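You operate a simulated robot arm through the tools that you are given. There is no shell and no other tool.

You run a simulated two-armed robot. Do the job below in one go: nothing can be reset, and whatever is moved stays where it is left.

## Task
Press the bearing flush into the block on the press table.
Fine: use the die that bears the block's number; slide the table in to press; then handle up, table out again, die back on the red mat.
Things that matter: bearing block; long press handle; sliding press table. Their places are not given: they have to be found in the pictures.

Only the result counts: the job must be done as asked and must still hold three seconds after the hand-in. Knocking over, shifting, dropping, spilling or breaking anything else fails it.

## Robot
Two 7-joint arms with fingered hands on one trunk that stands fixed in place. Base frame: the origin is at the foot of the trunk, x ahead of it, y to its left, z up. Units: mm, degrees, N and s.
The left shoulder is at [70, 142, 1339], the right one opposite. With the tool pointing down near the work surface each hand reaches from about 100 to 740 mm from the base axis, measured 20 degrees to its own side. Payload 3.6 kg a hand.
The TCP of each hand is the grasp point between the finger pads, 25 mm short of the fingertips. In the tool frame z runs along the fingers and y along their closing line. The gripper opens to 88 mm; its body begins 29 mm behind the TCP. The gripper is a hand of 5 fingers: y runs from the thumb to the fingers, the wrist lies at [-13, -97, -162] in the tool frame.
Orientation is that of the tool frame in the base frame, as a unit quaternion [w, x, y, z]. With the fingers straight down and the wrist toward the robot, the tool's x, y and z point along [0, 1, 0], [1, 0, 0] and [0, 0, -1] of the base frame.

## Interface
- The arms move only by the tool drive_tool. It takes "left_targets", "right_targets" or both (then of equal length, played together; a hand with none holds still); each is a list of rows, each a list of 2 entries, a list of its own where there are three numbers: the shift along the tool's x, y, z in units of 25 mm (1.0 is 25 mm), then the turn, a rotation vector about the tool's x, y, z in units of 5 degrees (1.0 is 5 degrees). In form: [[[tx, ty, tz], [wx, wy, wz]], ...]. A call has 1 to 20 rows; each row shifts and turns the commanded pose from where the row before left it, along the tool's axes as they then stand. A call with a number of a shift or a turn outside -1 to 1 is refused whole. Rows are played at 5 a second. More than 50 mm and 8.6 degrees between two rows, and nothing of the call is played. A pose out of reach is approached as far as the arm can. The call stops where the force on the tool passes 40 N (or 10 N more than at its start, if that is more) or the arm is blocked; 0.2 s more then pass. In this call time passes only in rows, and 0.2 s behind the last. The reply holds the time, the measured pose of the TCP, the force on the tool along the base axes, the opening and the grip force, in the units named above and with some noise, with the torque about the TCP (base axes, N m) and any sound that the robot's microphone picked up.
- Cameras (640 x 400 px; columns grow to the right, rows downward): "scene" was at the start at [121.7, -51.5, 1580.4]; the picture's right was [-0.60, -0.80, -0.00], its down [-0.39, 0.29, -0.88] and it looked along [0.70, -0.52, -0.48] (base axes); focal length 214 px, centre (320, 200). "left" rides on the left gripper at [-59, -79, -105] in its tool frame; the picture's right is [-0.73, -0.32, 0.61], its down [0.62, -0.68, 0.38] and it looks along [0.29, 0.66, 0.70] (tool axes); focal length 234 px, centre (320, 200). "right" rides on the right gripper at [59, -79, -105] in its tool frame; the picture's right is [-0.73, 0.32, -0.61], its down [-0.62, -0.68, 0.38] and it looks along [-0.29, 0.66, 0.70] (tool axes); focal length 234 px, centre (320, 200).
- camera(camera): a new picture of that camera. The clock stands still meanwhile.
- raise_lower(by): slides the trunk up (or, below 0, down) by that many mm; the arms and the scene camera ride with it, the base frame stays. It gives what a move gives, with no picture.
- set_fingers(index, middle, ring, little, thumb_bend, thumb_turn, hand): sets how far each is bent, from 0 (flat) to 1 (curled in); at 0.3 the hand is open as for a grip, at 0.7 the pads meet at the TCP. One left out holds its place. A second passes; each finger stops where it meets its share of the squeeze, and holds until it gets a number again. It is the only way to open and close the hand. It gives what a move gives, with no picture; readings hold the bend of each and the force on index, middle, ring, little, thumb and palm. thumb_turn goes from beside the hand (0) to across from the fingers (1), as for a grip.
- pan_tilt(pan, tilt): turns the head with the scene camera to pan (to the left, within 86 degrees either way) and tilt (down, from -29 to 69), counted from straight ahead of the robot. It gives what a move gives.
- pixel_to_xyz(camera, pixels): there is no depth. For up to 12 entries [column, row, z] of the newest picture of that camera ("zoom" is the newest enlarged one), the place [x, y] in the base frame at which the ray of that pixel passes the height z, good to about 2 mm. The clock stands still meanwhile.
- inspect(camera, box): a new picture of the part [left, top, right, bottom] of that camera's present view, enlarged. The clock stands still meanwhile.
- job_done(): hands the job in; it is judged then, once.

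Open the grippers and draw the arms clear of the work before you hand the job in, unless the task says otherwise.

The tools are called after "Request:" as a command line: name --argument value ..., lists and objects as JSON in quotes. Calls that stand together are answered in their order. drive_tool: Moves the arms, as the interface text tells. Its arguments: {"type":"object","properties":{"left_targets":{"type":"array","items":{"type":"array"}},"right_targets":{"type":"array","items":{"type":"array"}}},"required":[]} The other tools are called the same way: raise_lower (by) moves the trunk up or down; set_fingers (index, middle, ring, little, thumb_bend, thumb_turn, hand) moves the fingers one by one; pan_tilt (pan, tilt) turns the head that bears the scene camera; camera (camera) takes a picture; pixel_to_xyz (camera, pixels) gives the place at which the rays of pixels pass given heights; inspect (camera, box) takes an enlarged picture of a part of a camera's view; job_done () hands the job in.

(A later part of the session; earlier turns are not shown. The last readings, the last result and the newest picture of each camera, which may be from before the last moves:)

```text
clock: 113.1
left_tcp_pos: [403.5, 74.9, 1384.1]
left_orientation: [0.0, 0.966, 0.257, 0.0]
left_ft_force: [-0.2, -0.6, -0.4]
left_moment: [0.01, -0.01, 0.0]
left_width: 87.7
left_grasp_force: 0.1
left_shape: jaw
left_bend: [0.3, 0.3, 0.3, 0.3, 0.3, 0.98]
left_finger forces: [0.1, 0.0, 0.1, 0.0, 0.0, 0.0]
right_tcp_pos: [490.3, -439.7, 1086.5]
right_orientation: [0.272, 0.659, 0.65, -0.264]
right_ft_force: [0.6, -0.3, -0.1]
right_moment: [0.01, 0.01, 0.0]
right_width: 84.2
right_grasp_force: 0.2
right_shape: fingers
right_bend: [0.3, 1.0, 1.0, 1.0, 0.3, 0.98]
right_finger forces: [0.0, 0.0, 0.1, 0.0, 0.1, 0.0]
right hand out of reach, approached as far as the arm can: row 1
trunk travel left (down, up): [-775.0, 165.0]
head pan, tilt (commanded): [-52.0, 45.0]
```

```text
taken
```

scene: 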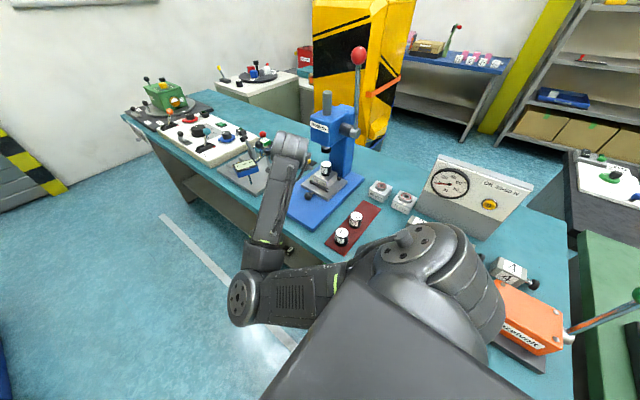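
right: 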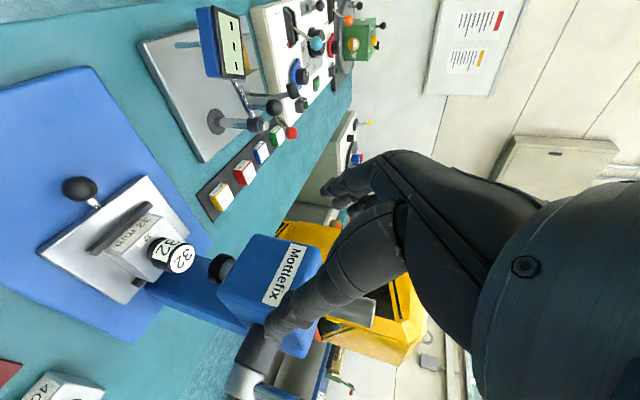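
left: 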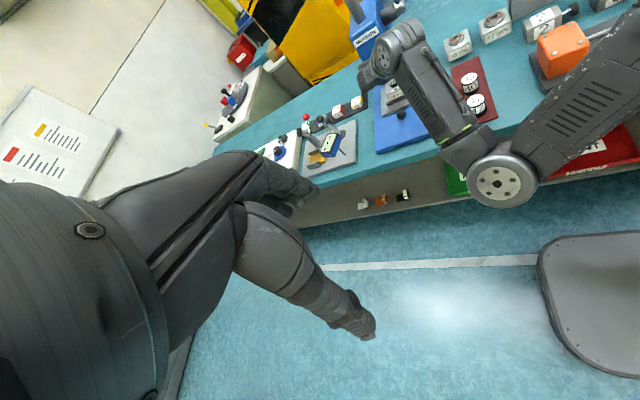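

The hand is at (490,−440,1087), elbow free in front of the bench. I continue down to about z=935 in front of the knob.

Request:
drive_tool --right_targets '[[[0.9, 0.05, 0.75], [0, 0, 0]], [[0.94, 0.05, 0.77], [0, 0, 0]], [[0.94, 0.05, 0.77], [0, 0, 0]], [[0.94, 0.05, 0.77], [0, 0, 0]], [[0.94, 0.05, 0.77], [0, 0, 0]]]'

Request:
camera --camera "scene"

Request:
camera --camera "left"

Request:
camera --camera "right"

```text
clock: 114.3
left_tcp_pos: [405.4, 76.7, 1384.2]
left_orientation: [0.0, 0.966, 0.259, -0.001]
left_ft_force: [1.2, 0.1, -0.3]
left_moment: [-0.04, 0.02, 0.01]
left_width: 87.5
left_grasp_force: 0.0
left_shape: jaw
left_bend: [0.3, 0.3, 0.3, 0.3, 0.3, 0.98]
left_finger forces: [0.1, 0.1, 0.0, 0.0, 0.0, 0.0]
right_tcp_pos: [496.9, -434.1, 946.1]
right_orientation: [0.281, 0.657, 0.645, -0.271]
right_ft_force: [-4.5, -1.2, -6.8]
right_moment: [-0.27, -0.34, 0.2]
right_width: 84.4
right_grasp_force: 0.1
right_shape: fingers
right_bend: [0.3, 1.0, 1.0, 1.0, 0.3, 0.98]
right_finger forces: [0.0, 0.0, 0.0, 0.0, 0.1, 0.0]
trunk travel left (down, up): [-775.0, 165.0]
head pan, tilt (commanded): [-52.0, 45.0]
```

```text
taken
```

scene: 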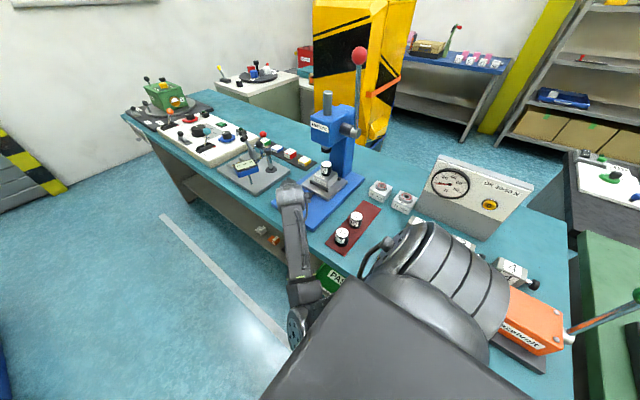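

```text
taken
```

left: 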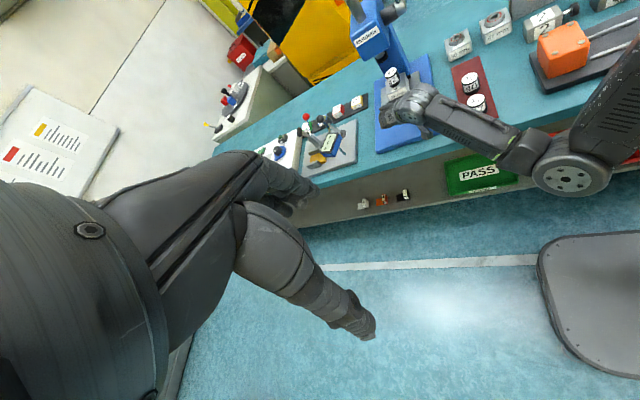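

```text
taken
```

right: 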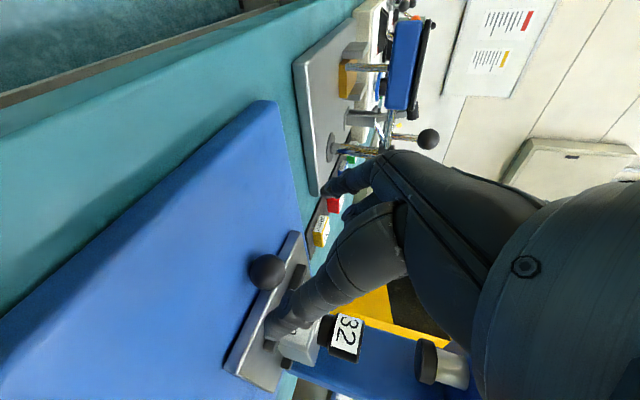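

A small force/moment shows on the right tool. I hold still one row and look closer to see whether anything is touching.

Request:
drive_tool --right_targets '[[[0, 0, 0], [0, 0, 0]]]'

Request:
inspect --camera "left" --box '[370, 60, 620, 210]'

Request:
inspect --camera "scene" --box '[230, 130, 390, 360]'

```text
clock: 114.7
left_tcp_pos: [404.6, 74.8, 1384.4]
left_orientation: [0.0, 0.966, 0.258, -0.001]
left_ft_force: [-0.8, -0.4, -0.3]
left_moment: [0.02, 0.01, -0.02]
left_width: 87.7
left_grasp_force: 0.1
left_shape: jaw
left_bend: [0.3, 0.3, 0.3, 0.3, 0.3, 0.98]
left_finger forces: [0.1, 0.0, 0.0, 0.1, 0.1, 0.0]
right_tcp_pos: [496.2, -432.5, 942.7]
right_orientation: [0.278, 0.655, 0.648, -0.272]
right_ft_force: [-0.1, -1.3, -0.5]
right_moment: [0.0, -0.02, 0.0]
right_width: 84.5
right_grasp_force: 0.0
right_shape: fingers
right_bend: [0.3, 1.0, 1.0, 1.0, 0.3, 0.98]
right_finger forces: [0.0, 0.0, 0.0, 0.0, 0.0, 0.0]
trunk travel left (down, up): [-775.0, 165.0]
head pan, tilt (commanded): [-52.0, 45.0]
```

```text
2.56 times, centred on (495, 135) of left
```

zoom: 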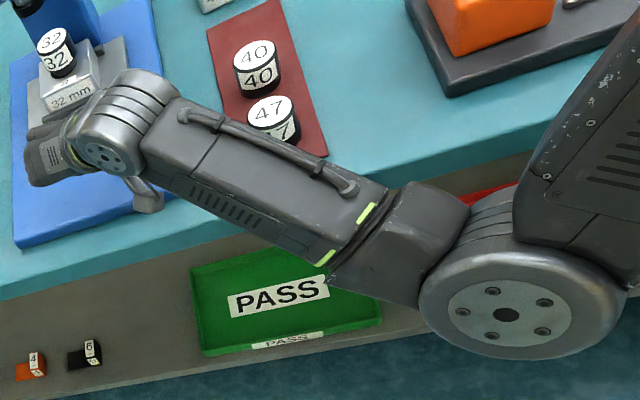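

```text
1.74 times, centred on (310, 245) of scene
```

zoom: 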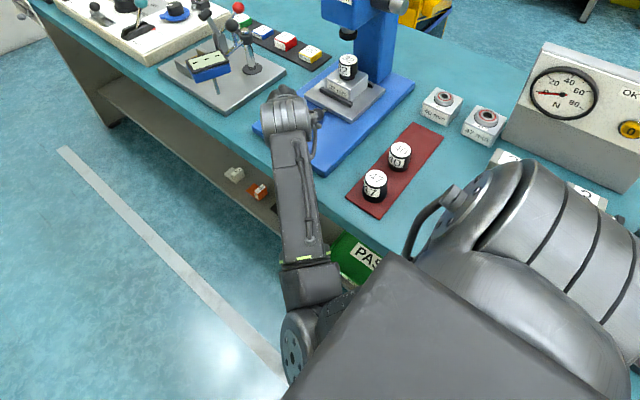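

It was only a transient; forces are zero now. I re-image to locate the knob relative to the hand.

Request:
camera --camera "right"

Request:
inspect --camera "right" --box '[200, 190, 400, 390]'

Request:
pixel_to_xyz --camera "right" --pixels '[[266, 272, 888], [270, 272, 888], [266, 276, 888]]'

```text
taken
```

right: 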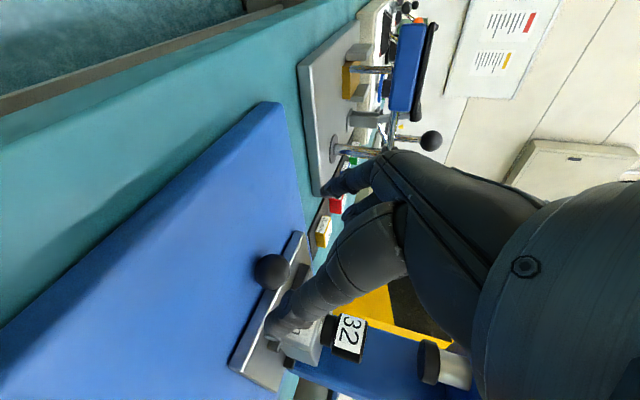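

```text
2.00 times, centred on (300, 290) of right
```

zoom: 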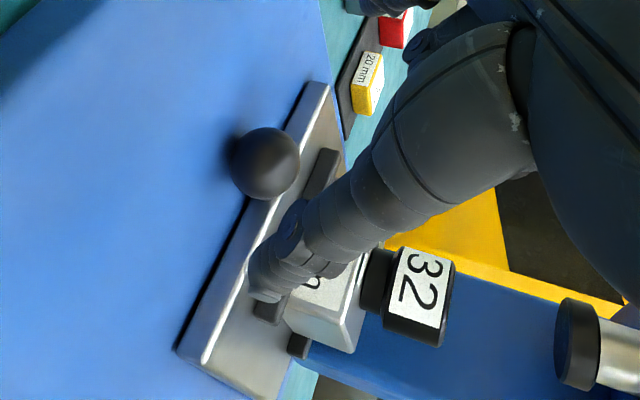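

```text
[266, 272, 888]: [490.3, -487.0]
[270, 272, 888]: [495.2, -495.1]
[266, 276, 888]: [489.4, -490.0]
```

The knob is at ≈(496,−499…−505,888). I shift to put it on the finger line and advance 50 mm with index and thumb open.

Request:
drive_tool --right_targets '[[[-0.25, 0, 0.4], [0, 0, 0]], [[-0.24, 0, 0.8], [0, 0, 0]], [[0, 0, 0.8], [0, 0, 0]]]'

Request:
set_fingers --hand "right" --index 0.4 --thumb_bend 0.4 --thumb_turn 1.0

Request:
inspect --camera "right" --box '[220, 160, 420, 360]'

```text
clock: 115.5
left_tcp_pos: [403.1, 73.7, 1384.5]
left_orientation: [0.0, 0.966, 0.258, 0.001]
left_ft_force: [-0.7, -1.1, 0.3]
left_moment: [0.04, 0.0, -0.03]
left_width: 87.5
left_grasp_force: 0.0
left_shape: jaw
left_bend: [0.3, 0.3, 0.3, 0.3, 0.3, 0.98]
left_finger forces: [0.0, 0.0, 0.1, 0.1, 0.0, 0.1]
right_tcp_pos: [495.8, -461.9, 901.2]
right_orientation: [0.266, 0.654, 0.658, -0.263]
right_ft_force: [-0.1, 0.2, 0.2]
right_moment: [0.04, -0.02, 0.01]
right_width: 84.9
right_grasp_force: 0.1
right_shape: fingers
right_bend: [0.3, 1.0, 1.0, 1.0, 0.3, 0.98]
right_finger forces: [0.0, 0.0, 0.1, 0.0, 0.0, 0.0]
trunk travel left (down, up): [-775.0, 165.0]
head pan, tilt (commanded): [-52.0, 45.0]
```

```text
clock: 116.5
left_tcp_pos: [404.5, 74.6, 1384.5]
left_orientation: [0.0, 0.966, 0.258, 0.0]
left_ft_force: [0.2, 0.9, -0.2]
left_moment: [0.0, 0.05, -0.02]
left_width: 87.8
left_grasp_force: 0.1
left_shape: jaw
left_bend: [0.3, 0.3, 0.3, 0.3, 0.3, 0.98]
left_finger forces: [0.0, 0.0, 0.0, 0.0, 0.1, 0.1]
right_tcp_pos: [495.3, -461.5, 903.6]
right_orientation: [0.266, 0.655, 0.657, -0.263]
right_ft_force: [0.1, 0.7, 0.9]
right_moment: [0.03, 0.02, 0.0]
right_width: 63.8
right_grasp_force: 0.0
right_shape: fingers
right_bend: [0.4, 1.0, 1.0, 1.0, 0.4, 0.99]
right_finger forces: [0.1, 0.1, 0.1, 0.0, 0.1, 0.1]
trunk travel left (down, up): [-775.0, 165.0]
head pan, tilt (commanded): [-52.0, 45.0]
```

```text
2.00 times, centred on (320, 260) of right
```

zoom: 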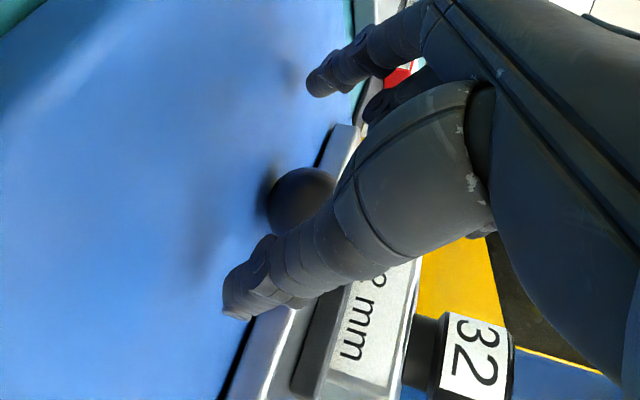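

The knob is at tool ≈(−13,1.5,37). I shift −17 mm along tool x and +19 mm along tool z so it sits between the fingertips.

Request:
drive_tool --right_targets '[[[-0.34, 0.03, 0.2], [0, 0, 0]], [[-0.34, 0.03, 0.5], [0, 0, 0]]]'

Request:
inspect --camera "right" --box '[220, 140, 420, 340]'

```text
clock: 117.1
left_tcp_pos: [404.5, 75.2, 1384.5]
left_orientation: [0.001, 0.966, 0.258, 0.0]
left_ft_force: [0.9, -0.2, 0.5]
left_moment: [0.0, -0.02, -0.02]
left_width: 87.5
left_grasp_force: 0.0
left_shape: jaw
left_bend: [0.3, 0.3, 0.3, 0.3, 0.3, 0.98]
left_finger forces: [0.0, 0.0, 0.0, 0.0, 0.0, 0.0]
right_tcp_pos: [498.1, -486.8, 902.3]
right_orientation: [0.265, 0.655, 0.657, -0.264]
right_ft_force: [-0.2, -1.4, -0.8]
right_moment: [0.01, -0.01, 0.0]
right_width: 63.8
right_grasp_force: 0.1
right_shape: fingers
right_bend: [0.4, 1.0, 1.0, 1.0, 0.4, 0.99]
right_finger forces: [0.0, 0.1, 0.0, 0.0, 0.1, 0.0]
trunk travel left (down, up): [-775.0, 165.0]
head pan, tilt (commanded): [-52.0, 45.0]
```

```text
2.00 times, centred on (320, 240) of right
```

zoom: 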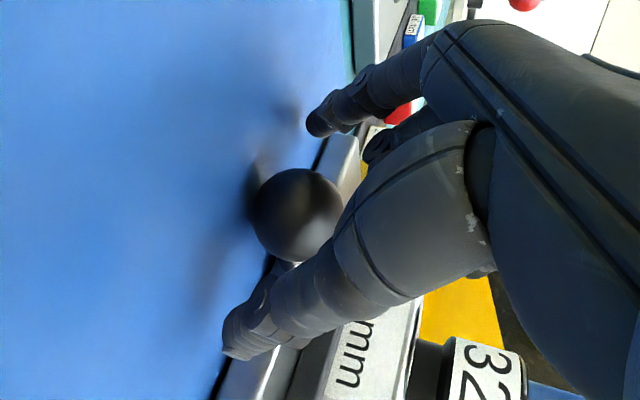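

The knob is at tool ≈(0,0,21) now. A small final adjustment, then I close index and thumb on it.

Request:
drive_tool --right_targets '[[[-0.1, -0.02, 0.18], [0, 0, 0]]]'

Request:
set_fingers --hand "right" --index 0.8 --thumb_bend 0.8

Request:
inspect --camera "right" --box '[220, 140, 420, 340]'

```text
clock: 117.5
left_tcp_pos: [403.5, 74.7, 1384.6]
left_orientation: [0.0, 0.966, 0.258, 0.0]
left_ft_force: [0.5, 0.4, -0.4]
left_moment: [-0.03, 0.0, 0.03]
left_width: 87.4
left_grasp_force: 0.1
left_shape: jaw
left_bend: [0.3, 0.3, 0.3, 0.3, 0.3, 0.98]
left_finger forces: [0.0, 0.0, 0.1, 0.0, 0.0, 0.0]
right_tcp_pos: [497.1, -488.9, 899.8]
right_orientation: [0.266, 0.654, 0.657, -0.264]
right_ft_force: [0.9, 0.8, -0.2]
right_moment: [-0.01, 0.02, 0.0]
right_width: 63.8
right_grasp_force: 0.1
right_shape: fingers
right_bend: [0.4, 1.0, 1.0, 1.0, 0.4, 0.99]
right_finger forces: [0.1, 0.1, 0.0, 0.0, 0.0, 0.1]
trunk travel left (down, up): [-775.0, 165.0]
head pan, tilt (commanded): [-52.0, 45.0]
```

```text
clock: 118.5
left_tcp_pos: [401.9, 75.0, 1384.0]
left_orientation: [0.0, 0.966, 0.257, 0.001]
left_ft_force: [-0.8, 0.4, 0.3]
left_moment: [0.0, 0.03, -0.01]
left_width: 87.7
left_grasp_force: 0.0
left_shape: jaw
left_bend: [0.3, 0.3, 0.3, 0.3, 0.3, 0.98]
left_finger forces: [0.1, 0.1, 0.0, 0.0, 0.0, 0.0]
right_tcp_pos: [495.1, -491.2, 900.5]
right_orientation: [0.266, 0.654, 0.656, -0.265]
right_ft_force: [-8.8, -4.4, -4.7]
right_moment: [-0.01, 0.07, -0.08]
right_width: 17.1
right_grasp_force: 13.8
right_shape: fingers
right_bend: [0.59, 1.0, 1.0, 1.0, 0.64, 1.0]
right_finger forces: [9.5, 0.0, 0.0, 0.1, 17.9, 0.0]
trunk travel left (down, up): [-775.0, 165.0]
head pan, tilt (commanded): [-52.0, 45.0]
```

```text
2.00 times, centred on (320, 240) of right
```

zoom: 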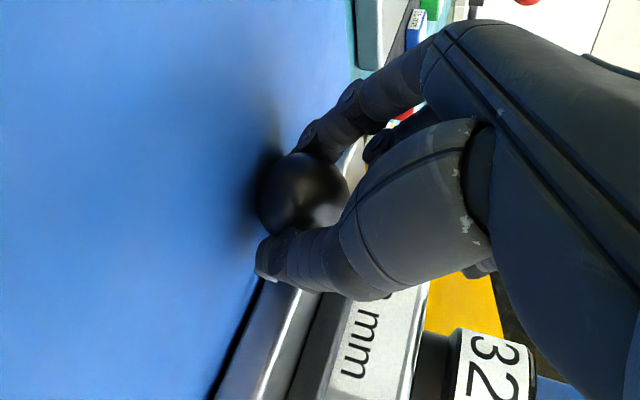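

The pinch is like before (14 N). I pull the table out slowly along +y, first ~25 mm.

Request:
drive_tool --right_targets '[[[0.06, 0, -0.058], [0, 0, 0]], [[0.1, 0, -0.096], [0, 0, 0]], [[0.144, 0, -0.139], [0, 0, 0]], [[0.144, 0, -0.139], [0, 0, 0]], [[0.144, 0, -0.139], [0, 0, 0]], [[0.1, 0, -0.096], [0, 0, 0]]]'

Request:
inspect --camera "right" --box '[220, 140, 420, 340]'

Request:
inspect --camera "left" --box '[350, 20, 490, 160]'

```text
clock: 119.9
left_tcp_pos: [402.2, 74.2, 1384.7]
left_orientation: [-0.001, 0.966, 0.258, 0.0]
left_ft_force: [0.3, 0.6, -0.3]
left_moment: [-0.01, 0.01, -0.02]
left_width: 87.6
left_grasp_force: 0.0
left_shape: jaw
left_bend: [0.3, 0.3, 0.3, 0.3, 0.3, 0.98]
left_finger forces: [0.0, 0.1, 0.1, 0.0, 0.0, 0.0]
right_tcp_pos: [497.9, -467.2, 902.0]
right_orientation: [0.266, 0.655, 0.657, -0.263]
right_ft_force: [-12.2, -0.4, -7.1]
right_moment: [0.05, 0.12, -0.1]
right_width: 17.0
right_grasp_force: 13.2
right_shape: fingers
right_bend: [0.59, 1.0, 1.0, 1.0, 0.63, 1.0]
right_finger forces: [7.9, 0.0, 0.0, 0.0, 18.7, 0.0]
trunk travel left (down, up): [-775.0, 165.0]
head pan, tilt (commanded): [-52.0, 45.0]
```

```text
2.00 times, centred on (320, 240) of right
```

zoom: 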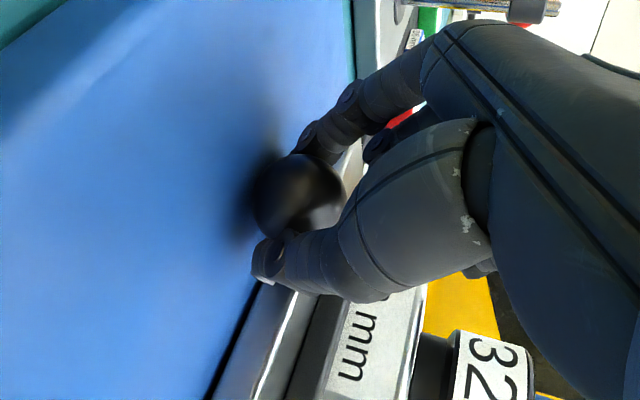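

```text
2.86 times, centred on (420, 90) of left
```

zoom: 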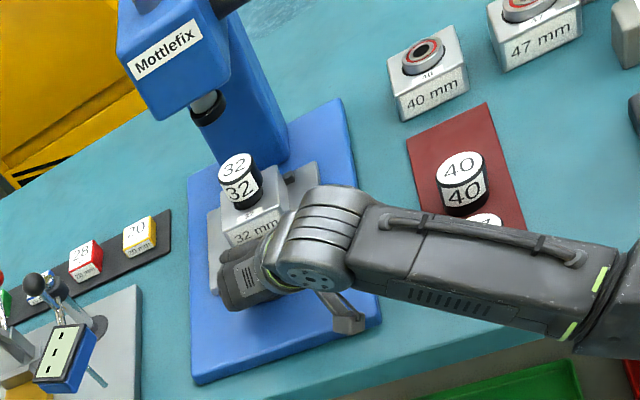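

The table and die follow nicely. I pull on ~70 mm further.

Request:
drive_tool --right_targets '[[[0.09, 0, -0.087], [0, 0, 0]], [[0.144, 0, -0.139], [0, 0, 0]], [[0.17, 0, -0.164], [0, 0, 0]], [[0.17, 0, -0.164], [0, 0, 0]], [[0.17, 0, -0.164], [0, 0, 0]], [[0.17, 0, -0.164], [0, 0, 0]], [[0.17, 0, -0.164], [0, 0, 0]], [[0.17, 0, -0.164], [0, 0, 0]], [[0.17, 0, -0.164], [0, 0, 0]], [[0.17, 0, -0.164], [0, 0, 0]], [[0.17, 0, -0.164], [0, 0, 0]], [[0.144, 0, -0.139], [0, 0, 0]], [[0.09, 0, -0.087], [0, 0, 0]]]'

Request:
inspect --camera "right" --box '[220, 140, 420, 340]'

Request:
inspect --camera "left" --box '[350, 40, 490, 180]'

Request:
camera --camera "scene"

```text
clock: 122.7
left_tcp_pos: [403.2, 74.7, 1384.7]
left_orientation: [-0.001, 0.966, 0.258, 0.001]
left_ft_force: [0.0, 0.4, 0.4]
left_moment: [-0.02, 0.0, 0.04]
left_width: 87.6
left_grasp_force: 0.1
left_shape: jaw
left_bend: [0.3, 0.3, 0.3, 0.3, 0.3, 0.98]
left_finger forces: [0.0, 0.1, 0.0, 0.1, 0.0, 0.0]
right_tcp_pos: [498.5, -396.5, 901.1]
right_orientation: [0.265, 0.655, 0.657, -0.264]
right_ft_force: [-8.9, -0.7, -6.1]
right_moment: [0.02, 0.09, -0.04]
right_width: 17.2
right_grasp_force: 13.1
right_shape: fingers
right_bend: [0.59, 1.0, 1.0, 1.0, 0.64, 1.0]
right_finger forces: [9.0, 0.0, 0.0, 0.1, 16.8, 0.0]
trunk travel left (down, up): [-775.0, 165.0]
head pan, tilt (commanded): [-52.0, 45.0]
```

```text
2.00 times, centred on (320, 240) of right
```

zoom: 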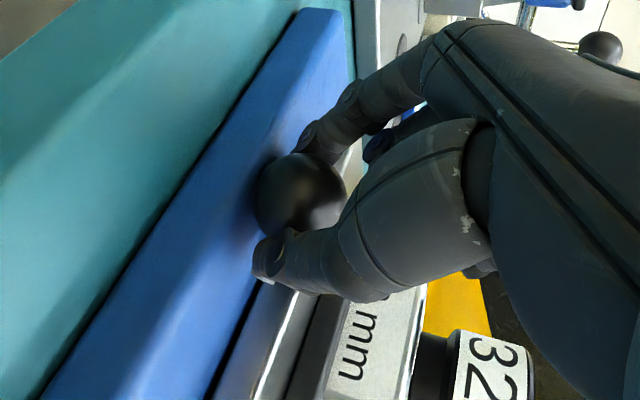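

```text
2.86 times, centred on (420, 110) of left
```

zoom: 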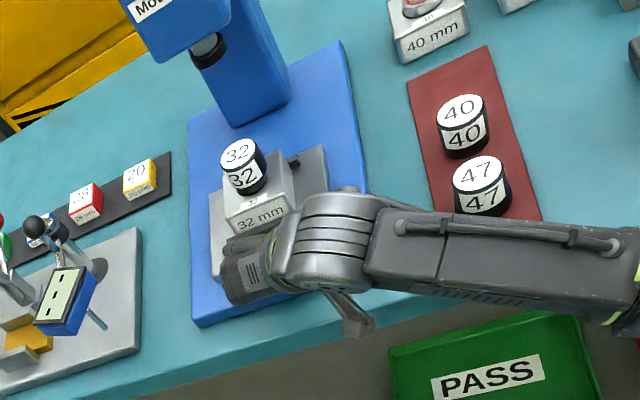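

```text
taken
```

scene: 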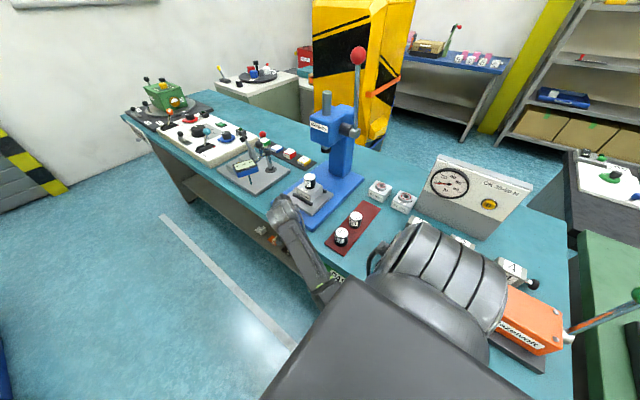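

About 50 mm remain to the original "out" position. I pull 40 mm more, then finish in small steps.

Request:
drive_tool --right_targets '[[[0.09, 0, -0.087], [0, 0, 0]], [[0.144, 0, -0.139], [0, 0, 0]], [[0.17, 0, -0.164], [0, 0, 0]], [[0.17, 0, -0.164], [0, 0, 0]], [[0.17, 0, -0.164], [0, 0, 0]], [[0.17, 0, -0.164], [0, 0, 0]], [[0.144, 0, -0.139], [0, 0, 0]], [[0.09, 0, -0.087], [0, 0, 0]]]'

Request:
drive_tool --right_targets '[[[0.06, 0, -0.058], [0, 0, 0]], [[0.06, 0, -0.058], [0, 0, 0]]]'

Request:
inspect --camera "left" --box '[350, 40, 490, 180]'

Request:
inspect --camera "right" --box '[220, 140, 420, 340]'

```text
clock: 124.5
left_tcp_pos: [402.8, 74.3, 1385.2]
left_orientation: [0.0, 0.966, 0.259, 0.0]
left_ft_force: [-0.5, -0.3, 0.4]
left_moment: [-0.02, -0.02, -0.01]
left_width: 87.7
left_grasp_force: 0.0
left_shape: jaw
left_bend: [0.3, 0.3, 0.3, 0.3, 0.3, 0.98]
left_finger forces: [0.0, 0.1, 0.0, 0.1, 0.1, 0.1]
right_tcp_pos: [496.3, -355.7, 902.7]
right_orientation: [0.266, 0.655, 0.656, -0.264]
right_ft_force: [-9.2, 0.6, -6.3]
right_moment: [0.09, 0.11, -0.04]
right_width: 16.9
right_grasp_force: 12.5
right_shape: fingers
right_bend: [0.59, 1.0, 1.0, 1.0, 0.64, 1.0]
right_finger forces: [8.6, 0.0, 0.0, 0.0, 16.4, 0.0]
trunk travel left (down, up): [-775.0, 165.0]
head pan, tilt (commanded): [-52.0, 45.0]
```

```text
clock: 125.1
left_tcp_pos: [403.2, 74.1, 1384.8]
left_orientation: [0.0, 0.966, 0.259, 0.0]
left_ft_force: [0.8, -0.2, 0.4]
left_moment: [0.01, 0.0, 0.04]
left_width: 87.8
left_grasp_force: 0.1
left_shape: jaw
left_bend: [0.3, 0.3, 0.3, 0.3, 0.3, 0.98]
left_finger forces: [0.1, 0.0, 0.0, 0.1, 0.0, 0.0]
right_tcp_pos: [496.5, -353.9, 901.6]
right_orientation: [0.266, 0.655, 0.656, -0.264]
right_ft_force: [-7.1, -0.5, -9.8]
right_moment: [0.06, 0.05, -0.06]
right_width: 16.8
right_grasp_force: 12.4
right_shape: fingers
right_bend: [0.59, 1.0, 1.0, 1.0, 0.64, 1.0]
right_finger forces: [9.6, 0.1, 0.0, 0.0, 15.8, 0.0]
trunk travel left (down, up): [-775.0, 165.0]
head pan, tilt (commanded): [-52.0, 45.0]
```

```text
2.86 times, centred on (420, 110) of left
```

zoom: 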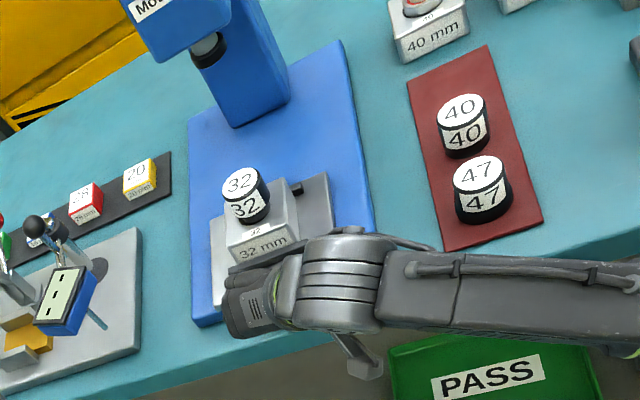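

```text
2.00 times, centred on (320, 240) of right
```

zoom: 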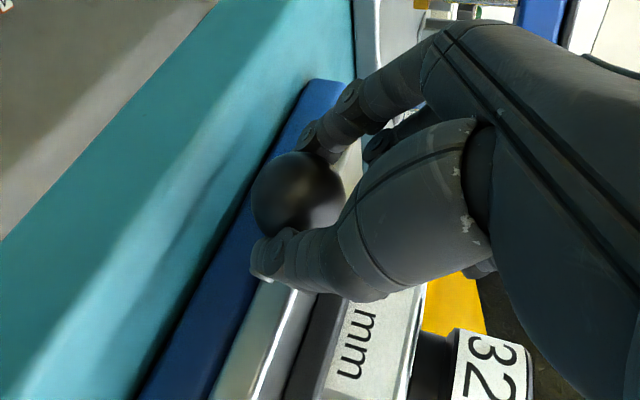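

Pulled 137 mm so far. I continue in 2 mm rows until the outer stop is felt.

Request:
drive_tool --right_targets '[[[0.06, 0, -0.058], [0, 0, 0]], [[0.06, 0, -0.058], [0, 0, 0]], [[0.06, 0, -0.058], [0, 0, 0]]]'

Request:
drive_tool --right_targets '[[[0.06, 0, -0.058], [0, 0, 0]]]'

Request:
inspect --camera "left" --box '[350, 40, 490, 180]'

```text
clock: 125.9
left_tcp_pos: [403.6, 70.1, 1384.9]
left_orientation: [-0.002, 0.966, 0.258, 0.0]
left_ft_force: [0.6, -0.4, -0.5]
left_moment: [0.01, -0.02, -0.03]
left_width: 87.6
left_grasp_force: 0.0
left_shape: jaw
left_bend: [0.3, 0.3, 0.3, 0.3, 0.3, 0.98]
left_finger forces: [0.0, 0.0, 0.0, 0.0, 0.0, 0.0]
right_tcp_pos: [496.2, -350.7, 899.6]
right_orientation: [0.265, 0.656, 0.656, -0.264]
right_ft_force: [-6.0, -16.0, -9.5]
right_moment: [-0.13, -0.03, -0.03]
right_width: 18.1
right_grasp_force: 14.0
right_shape: fingers
right_bend: [0.59, 1.0, 1.0, 1.0, 0.64, 1.0]
right_finger forces: [10.4, 0.1, 0.0, 0.0, 17.9, 0.0]
trunk travel left (down, up): [-775.0, 165.0]
head pan, tilt (commanded): [-52.0, 45.0]
```

```text
clock: 126.3
left_tcp_pos: [403.4, 68.3, 1384.5]
left_orientation: [-0.003, 0.966, 0.257, 0.0]
left_ft_force: [-0.1, -0.3, 0.2]
left_moment: [0.0, -0.05, 0.0]
left_width: 87.8
left_grasp_force: 0.0
left_shape: jaw
left_bend: [0.3, 0.3, 0.3, 0.3, 0.3, 0.98]
left_finger forces: [0.0, 0.1, 0.0, 0.0, 0.0, 0.0]
right_tcp_pos: [496.3, -349.9, 900.2]
right_orientation: [0.264, 0.655, 0.657, -0.263]
right_ft_force: [-6.8, -21.8, -11.5]
right_moment: [-0.2, -0.03, -0.03]
right_width: 18.6
right_grasp_force: 13.7
right_shape: fingers
right_bend: [0.59, 1.0, 1.0, 1.0, 0.63, 1.0]
right_finger forces: [9.5, 0.0, 0.0, 0.1, 19.2, 0.0]
trunk travel left (down, up): [-775.0, 165.0]
head pan, tilt (commanded): [-52.0, 45.0]
```

```text
2.86 times, centred on (420, 110) of left
```

zoom: 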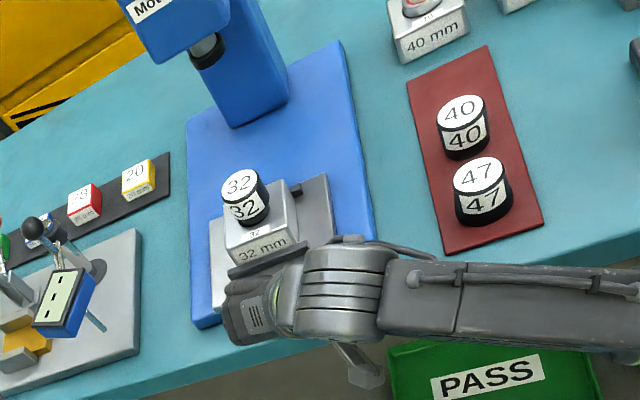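

The outer stop is reached (Fy −22 N) with the die upright. I relax the tension, open the pinch, and back off along the tool axis.

Request:
drive_tool --right_targets '[[[-0.1, 0, 0.097], [0, 0, 0]], [[-0.06, 0, 0.058], [0, 0, 0]]]'

Request:
set_fingers --hand "right" --index 0.35 --thumb_bend 0.35

Request:
inspect --camera "right" --box '[220, 140, 420, 340]'

```text
clock: 126.9
left_tcp_pos: [403.2, 71.4, 1383.3]
left_orientation: [0.0, 0.966, 0.258, 0.001]
left_ft_force: [0.2, 0.0, 0.6]
left_moment: [0.01, 0.02, -0.01]
left_width: 87.8
left_grasp_force: 0.0
left_shape: jaw
left_bend: [0.3, 0.3, 0.3, 0.3, 0.3, 0.98]
left_finger forces: [0.0, 0.1, 0.0, 0.1, 0.0, 0.0]
right_tcp_pos: [496.1, -351.2, 902.2]
right_orientation: [0.265, 0.654, 0.658, -0.263]
right_ft_force: [-9.8, -9.6, -10.4]
right_moment: [-0.02, 0.03, -0.06]
right_width: 18.2
right_grasp_force: 13.6
right_shape: fingers
right_bend: [0.59, 1.0, 1.0, 1.0, 0.63, 1.0]
right_finger forces: [8.9, 0.0, 0.1, 0.0, 18.4, 0.0]
trunk travel left (down, up): [-775.0, 165.0]
head pan, tilt (commanded): [-52.0, 45.0]
```

```text
clock: 127.9
left_tcp_pos: [403.8, 74.6, 1383.4]
left_orientation: [0.0, 0.966, 0.258, 0.0]
left_ft_force: [0.4, -0.1, -0.2]
left_moment: [0.0, 0.03, 0.0]
left_width: 87.6
left_grasp_force: 0.1
left_shape: jaw
left_bend: [0.3, 0.3, 0.3, 0.3, 0.3, 0.98]
left_finger forces: [0.0, 0.0, 0.0, 0.0, 0.0, 0.0]
right_tcp_pos: [497.5, -348.8, 902.1]
right_orientation: [0.265, 0.655, 0.657, -0.263]
right_ft_force: [0.6, -0.2, -0.3]
right_moment: [-0.02, -0.04, -0.03]
right_width: 73.8
right_grasp_force: 0.0
right_shape: fingers
right_bend: [0.35, 1.0, 1.0, 1.0, 0.35, 0.98]
right_finger forces: [0.0, 0.1, 0.0, 0.0, 0.0, 0.0]
trunk travel left (down, up): [-775.0, 165.0]
head pan, tilt (commanded): [-52.0, 45.0]
```

```text
2.00 times, centred on (320, 240) of right
```

zoom: 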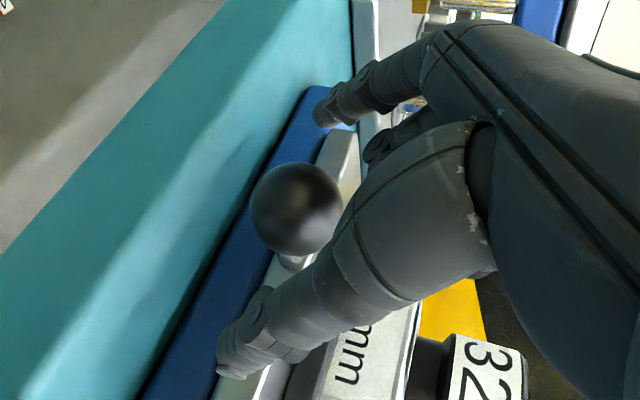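

The knob is free. I retreat along the tool axis and rise to about (497,−330,1080).

Request:
drive_tool --right_targets '[[[0, 0, -0.6], [0, 0, 0]], [[0, 0, -0.9], [0, 0, 0]], [[0, 0, -0.9], [0, 0, 0]], [[-0.6, 0, -0.8], [0, 0, 0]], [[-0.8, 0, -0.6], [0, 0, 0]], [[-0.8, 0, -0.6], [0, 0, 0]], [[-0.8, 0, -0.6], [0, 0, 0]]]'

Request:
camera --camera "scene"

Request:
camera --camera "left"

```text
clock: 129.7
left_tcp_pos: [404.0, 75.6, 1383.5]
left_orientation: [0.0, 0.966, 0.258, 0.0]
left_ft_force: [-0.1, -0.4, -0.1]
left_moment: [0.02, 0.01, 0.0]
left_width: 87.6
left_grasp_force: 0.1
left_shape: jaw
left_bend: [0.3, 0.3, 0.3, 0.3, 0.3, 0.98]
left_finger forces: [0.1, 0.0, 0.0, 0.0, 0.1, 0.1]
right_tcp_pos: [491.3, -356.5, 1056.8]
right_orientation: [0.297, 0.652, 0.626, -0.307]
right_ft_force: [0.1, 0.5, 1.0]
right_moment: [0.03, 0.01, 0.01]
right_width: 73.8
right_grasp_force: 0.1
right_shape: fingers
right_bend: [0.35, 1.0, 1.0, 1.0, 0.35, 0.98]
right_finger forces: [0.1, 0.1, 0.0, 0.0, 0.0, 0.0]
trunk travel left (down, up): [-775.0, 165.0]
head pan, tilt (commanded): [-52.0, 45.0]
stopped in row 7 (right hand): the arm was blocked; the commanded pose is now the measured one
```

```text
taken
```

scene: 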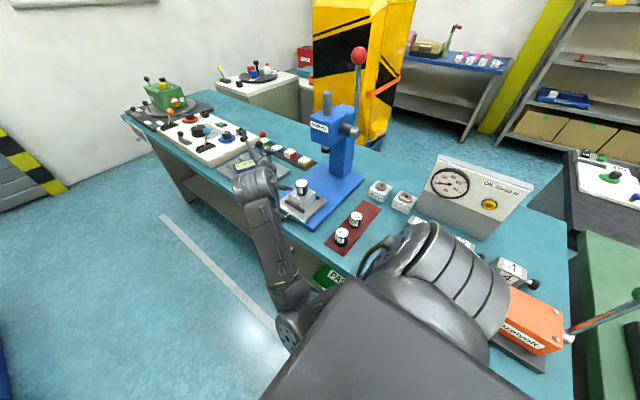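

```text
taken
```

left: 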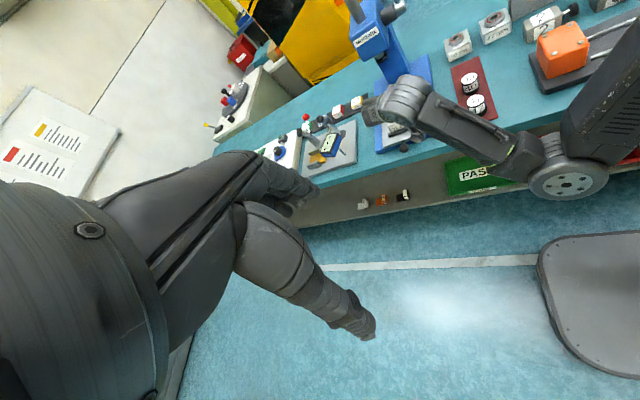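

The arm felt blocked (elbow close to the body) at (491,−356,1057). I move the hand outward (−y) at this height to free the elbow, staying well above the die.

Request:
drive_tool --right_targets '[[[-0.58, 0, 0.65], [0, 0, 0]], [[-0.58, 0, 0.65], [0, 0, 0]], [[-0.58, 0, 0.65], [0, 0, 0]], [[-0.6, 0, 0.6], [0, 0, 0]]]'

Request:
camera --camera "scene"

Request:
camera --camera "right"

```text
clock: 130.7
left_tcp_pos: [405.0, 74.5, 1383.6]
left_orientation: [0.0, 0.966, 0.258, 0.0]
left_ft_force: [-1.1, -0.2, 0.2]
left_moment: [0.0, 0.0, 0.03]
left_width: 87.9
left_grasp_force: 0.0
left_shape: jaw
left_bend: [0.3, 0.3, 0.3, 0.3, 0.3, 0.98]
left_finger forces: [0.1, 0.0, 0.1, 0.1, 0.0, 0.0]
right_tcp_pos: [489.0, -442.7, 1060.6]
right_orientation: [0.296, 0.652, 0.627, -0.306]
right_ft_force: [0.6, 0.1, -0.6]
right_moment: [0.03, 0.0, -0.01]
right_width: 74.1
right_grasp_force: 0.1
right_shape: fingers
right_bend: [0.35, 1.0, 1.0, 1.0, 0.35, 0.98]
right_finger forces: [0.0, 0.0, 0.0, 0.0, 0.0, 0.1]
trunk travel left (down, up): [-775.0, 165.0]
head pan, tilt (commanded): [-52.0, 45.0]
```

```text
taken
```

scene: 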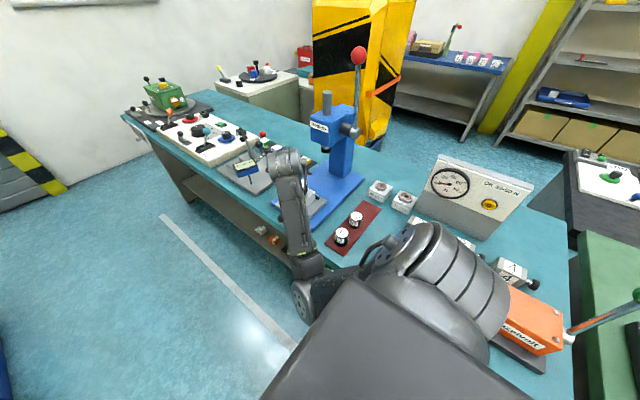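

```text
taken
```

right: 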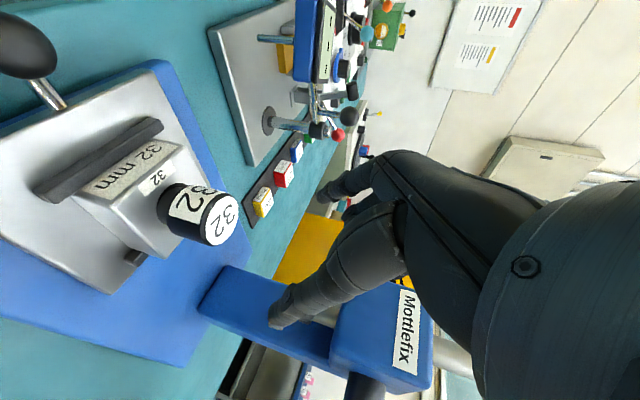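

The right view shows the die on the block clearly. I un-pitch the hand toward pointing straight down here, in two stages.

Request:
drive_tool --right_targets '[[[0, 0, -0.2], [0, 1, 0]], [[0, 0, -0.2], [0, 1, 0]], [[0, 0, -0.2], [0, 1, 0]], [[0, 0, -0.2], [0, 1, 0]], [[0, 0, -0.2], [0, 1, 0]]]'

Request:
camera --camera "scene"

Request:
camera --camera "left"

```text
clock: 131.9
left_tcp_pos: [404.1, 76.1, 1383.3]
left_orientation: [-0.001, 0.966, 0.258, 0.0]
left_ft_force: [0.7, 0.2, -0.1]
left_moment: [-0.02, 0.01, 0.02]
left_width: 87.9
left_grasp_force: 0.1
left_shape: jaw
left_bend: [0.3, 0.3, 0.3, 0.3, 0.3, 0.98]
left_finger forces: [0.0, 0.0, 0.1, 0.0, 0.0, 0.0]
right_tcp_pos: [502.5, -440.7, 1073.5]
right_orientation: [0.154, 0.702, 0.677, -0.159]
right_ft_force: [-0.9, -0.1, -0.6]
right_moment: [0.0, 0.01, -0.03]
right_width: 74.1
right_grasp_force: 0.1
right_shape: fingers
right_bend: [0.35, 1.0, 1.0, 1.0, 0.35, 0.98]
right_finger forces: [0.0, 0.0, 0.1, 0.1, 0.0, 0.0]
right hand out of reach, approached as far as the arm can: row 4, 5
trunk travel left (down, up): [-775.0, 165.0]
head pan, tilt (commanded): [-52.0, 45.0]
```

```text
taken
```

scene: 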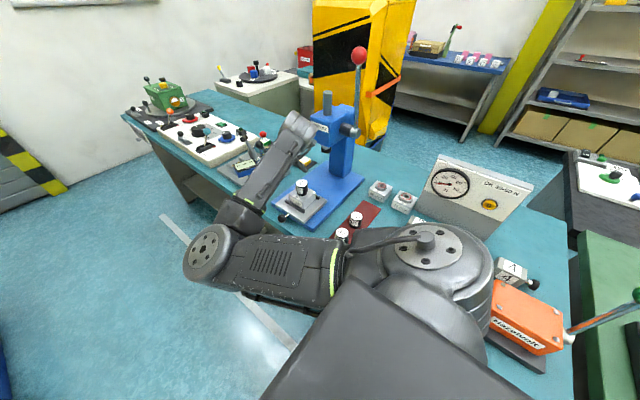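

```text
taken
```

left: 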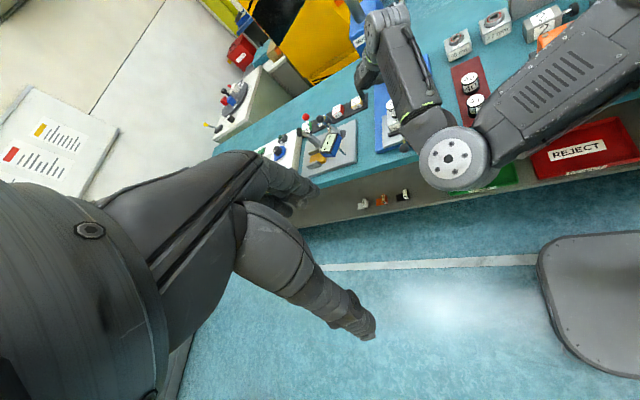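

Pitch is now about 25°. I continue the rest with a little upward motion, as worked before.

Request:
drive_tool --right_targets '[[[0, 0, -0.3], [0, 1, 0]], [[0, 0, -0.3], [0, 1, 0]], [[0, 0, -0.3], [0, 1, 0]], [[0, 0, -0.3], [0, 1, 0]], [[0, 0, -0.3], [0, 1, 0]]]'

Request:
camera --camera "scene"

Request:
camera --camera "left"

```text
clock: 133.1
left_tcp_pos: [404.4, 74.8, 1383.9]
left_orientation: [0.0, 0.966, 0.258, 0.0]
left_ft_force: [-0.2, 0.2, -0.1]
left_moment: [0.03, -0.02, 0.0]
left_width: 87.7
left_grasp_force: 0.0
left_shape: jaw
left_bend: [0.3, 0.3, 0.3, 0.3, 0.3, 0.98]
left_finger forces: [0.0, 0.0, 0.1, 0.1, 0.0, 0.0]
right_tcp_pos: [504.2, -434.4, 1108.9]
right_orientation: [0.002, 0.72, 0.694, -0.002]
right_ft_force: [-0.3, 0.5, 0.1]
right_moment: [0.01, -0.01, 0.02]
right_width: 73.8
right_grasp_force: 0.0
right_shape: fingers
right_bend: [0.35, 1.0, 1.0, 1.0, 0.35, 0.98]
right_finger forces: [0.0, 0.0, 0.0, 0.0, 0.0, 0.0]
right hand out of reach, approached as far as the arm can: row 1
trunk travel left (down, up): [-775.0, 165.0]
head pan, tilt (commanded): [-52.0, 45.0]
```

```text
taken
```

scene: 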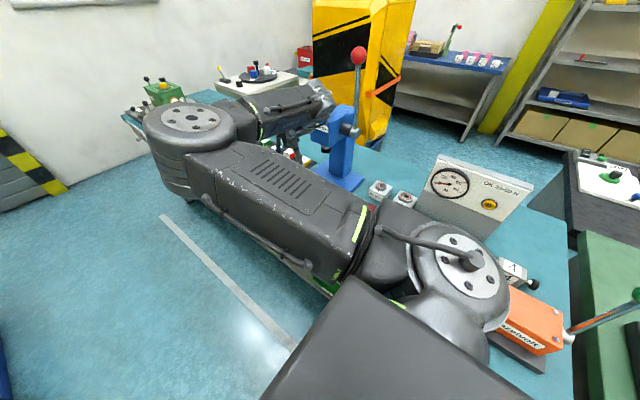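

```text
taken
```

left: 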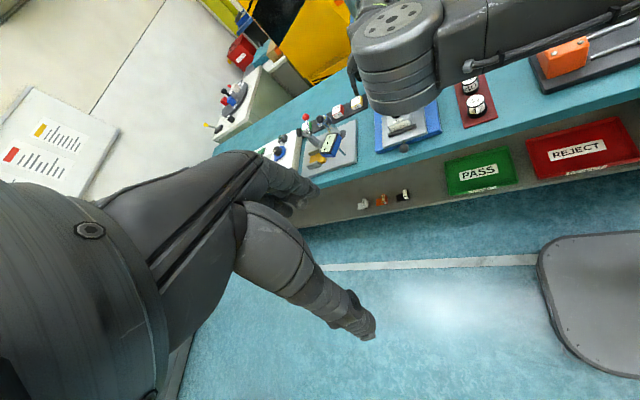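

The hand points straight down again at (504,−434,1109). I open all fingers and move above the die at about (495,−462,1050).

Request:
set_fingers --hand "right" --index 0.3 --middle 0.3 --ring 0.3 --little 0.3 --thumb_bend 0.3

Request:
drive_tool --right_targets '[[[-0.5, -0.18, 0.7], [0, 0, -0.45]], [[-0.5, -0.18, 0.8], [0, 0, 0]], [[-0.1, 0, 0.8], [0, 0, 0]]]'

Request:
camera --camera "right"

Request:
camera --camera "left"

Request:
camera --camera "scene"

```text
clock: 134.1
left_tcp_pos: [403.2, 76.2, 1384.2]
left_orientation: [0.0, 0.966, 0.258, 0.0]
left_ft_force: [0.7, 0.3, 0.4]
left_moment: [0.03, -0.04, -0.01]
left_width: 87.8
left_grasp_force: 0.1
left_shape: jaw
left_bend: [0.3, 0.3, 0.3, 0.3, 0.3, 0.98]
left_finger forces: [0.0, 0.0, 0.1, 0.0, 0.0, 0.0]
right_tcp_pos: [503.0, -433.6, 1109.7]
right_orientation: [0.003, 0.721, 0.693, -0.001]
right_ft_force: [-0.7, -0.5, 1.2]
right_moment: [0.0, 0.01, 0.04]
right_width: 84.2
right_grasp_force: 0.0
right_shape: fingers
right_bend: [0.3, 0.3, 0.3, 0.3, 0.3, 0.98]
right_finger forces: [0.0, 0.0, 0.1, 0.0, 0.1, 0.0]
trunk travel left (down, up): [-775.0, 165.0]
head pan, tilt (commanded): [-52.0, 45.0]
```

```text
clock: 134.9
left_tcp_pos: [403.5, 75.0, 1383.8]
left_orientation: [0.0, 0.966, 0.257, 0.001]
left_ft_force: [0.1, -0.1, -0.4]
left_moment: [0.0, 0.0, 0.03]
left_width: 87.7
left_grasp_force: 0.1
left_shape: jaw
left_bend: [0.3, 0.3, 0.3, 0.3, 0.3, 0.98]
left_finger forces: [0.0, 0.0, 0.0, 0.0, 0.0, 0.1]
right_tcp_pos: [494.8, -463.9, 1052.6]
right_orientation: [0.003, 0.707, 0.707, -0.003]
right_ft_force: [0.3, 0.3, 0.6]
right_moment: [0.01, -0.02, -0.02]
right_width: 84.3
right_grasp_force: 0.1
right_shape: fingers
right_bend: [0.3, 0.3, 0.3, 0.3, 0.3, 0.98]
right_finger forces: [0.1, 0.1, 0.0, 0.0, 0.0, 0.0]
trunk travel left (down, up): [-775.0, 165.0]
head pan, tilt (commanded): [-52.0, 45.0]
```

```text
taken
```

right: 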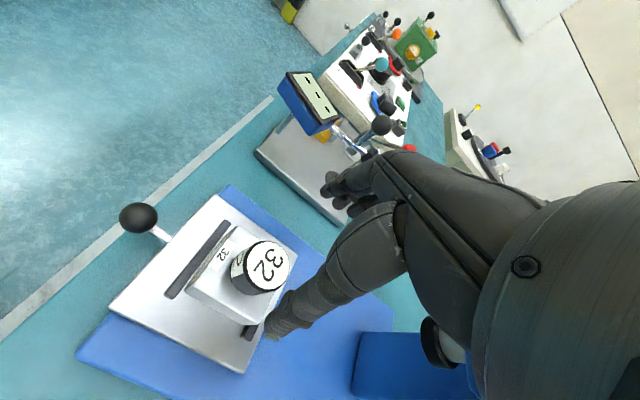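

```text
taken
```

left: 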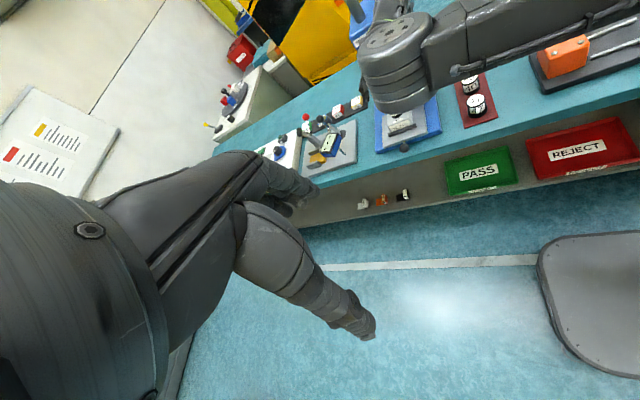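

```text
taken
```

scene: 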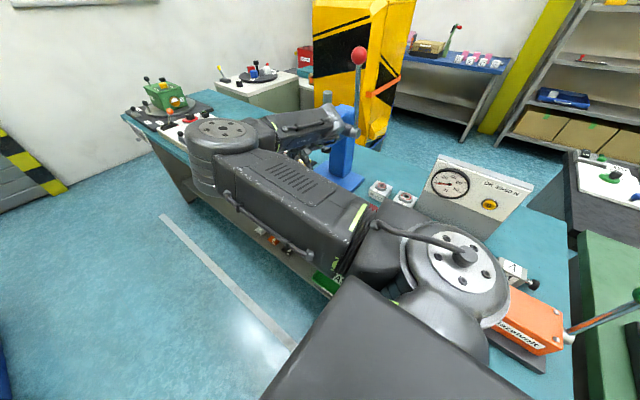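

I enlarge the right view to find the die's top centre.

Request:
inspect --camera "right" --box '[188, 215, 348, 315]'

Request:
pixel_to_xyz --camera "right" --pixels '[[268, 263, 975], [268, 263, 980], [260, 263, 977], [268, 270, 977]]'

```text
4.00 times, centred on (268, 265) of right
```

zoom: 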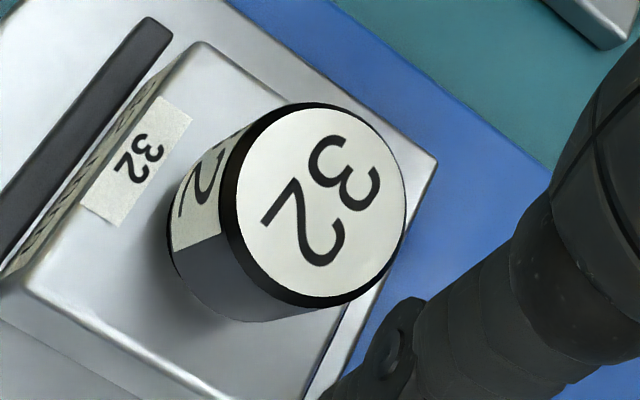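

```text
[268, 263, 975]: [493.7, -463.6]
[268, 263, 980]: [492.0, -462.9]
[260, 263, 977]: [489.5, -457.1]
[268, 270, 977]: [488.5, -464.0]
```

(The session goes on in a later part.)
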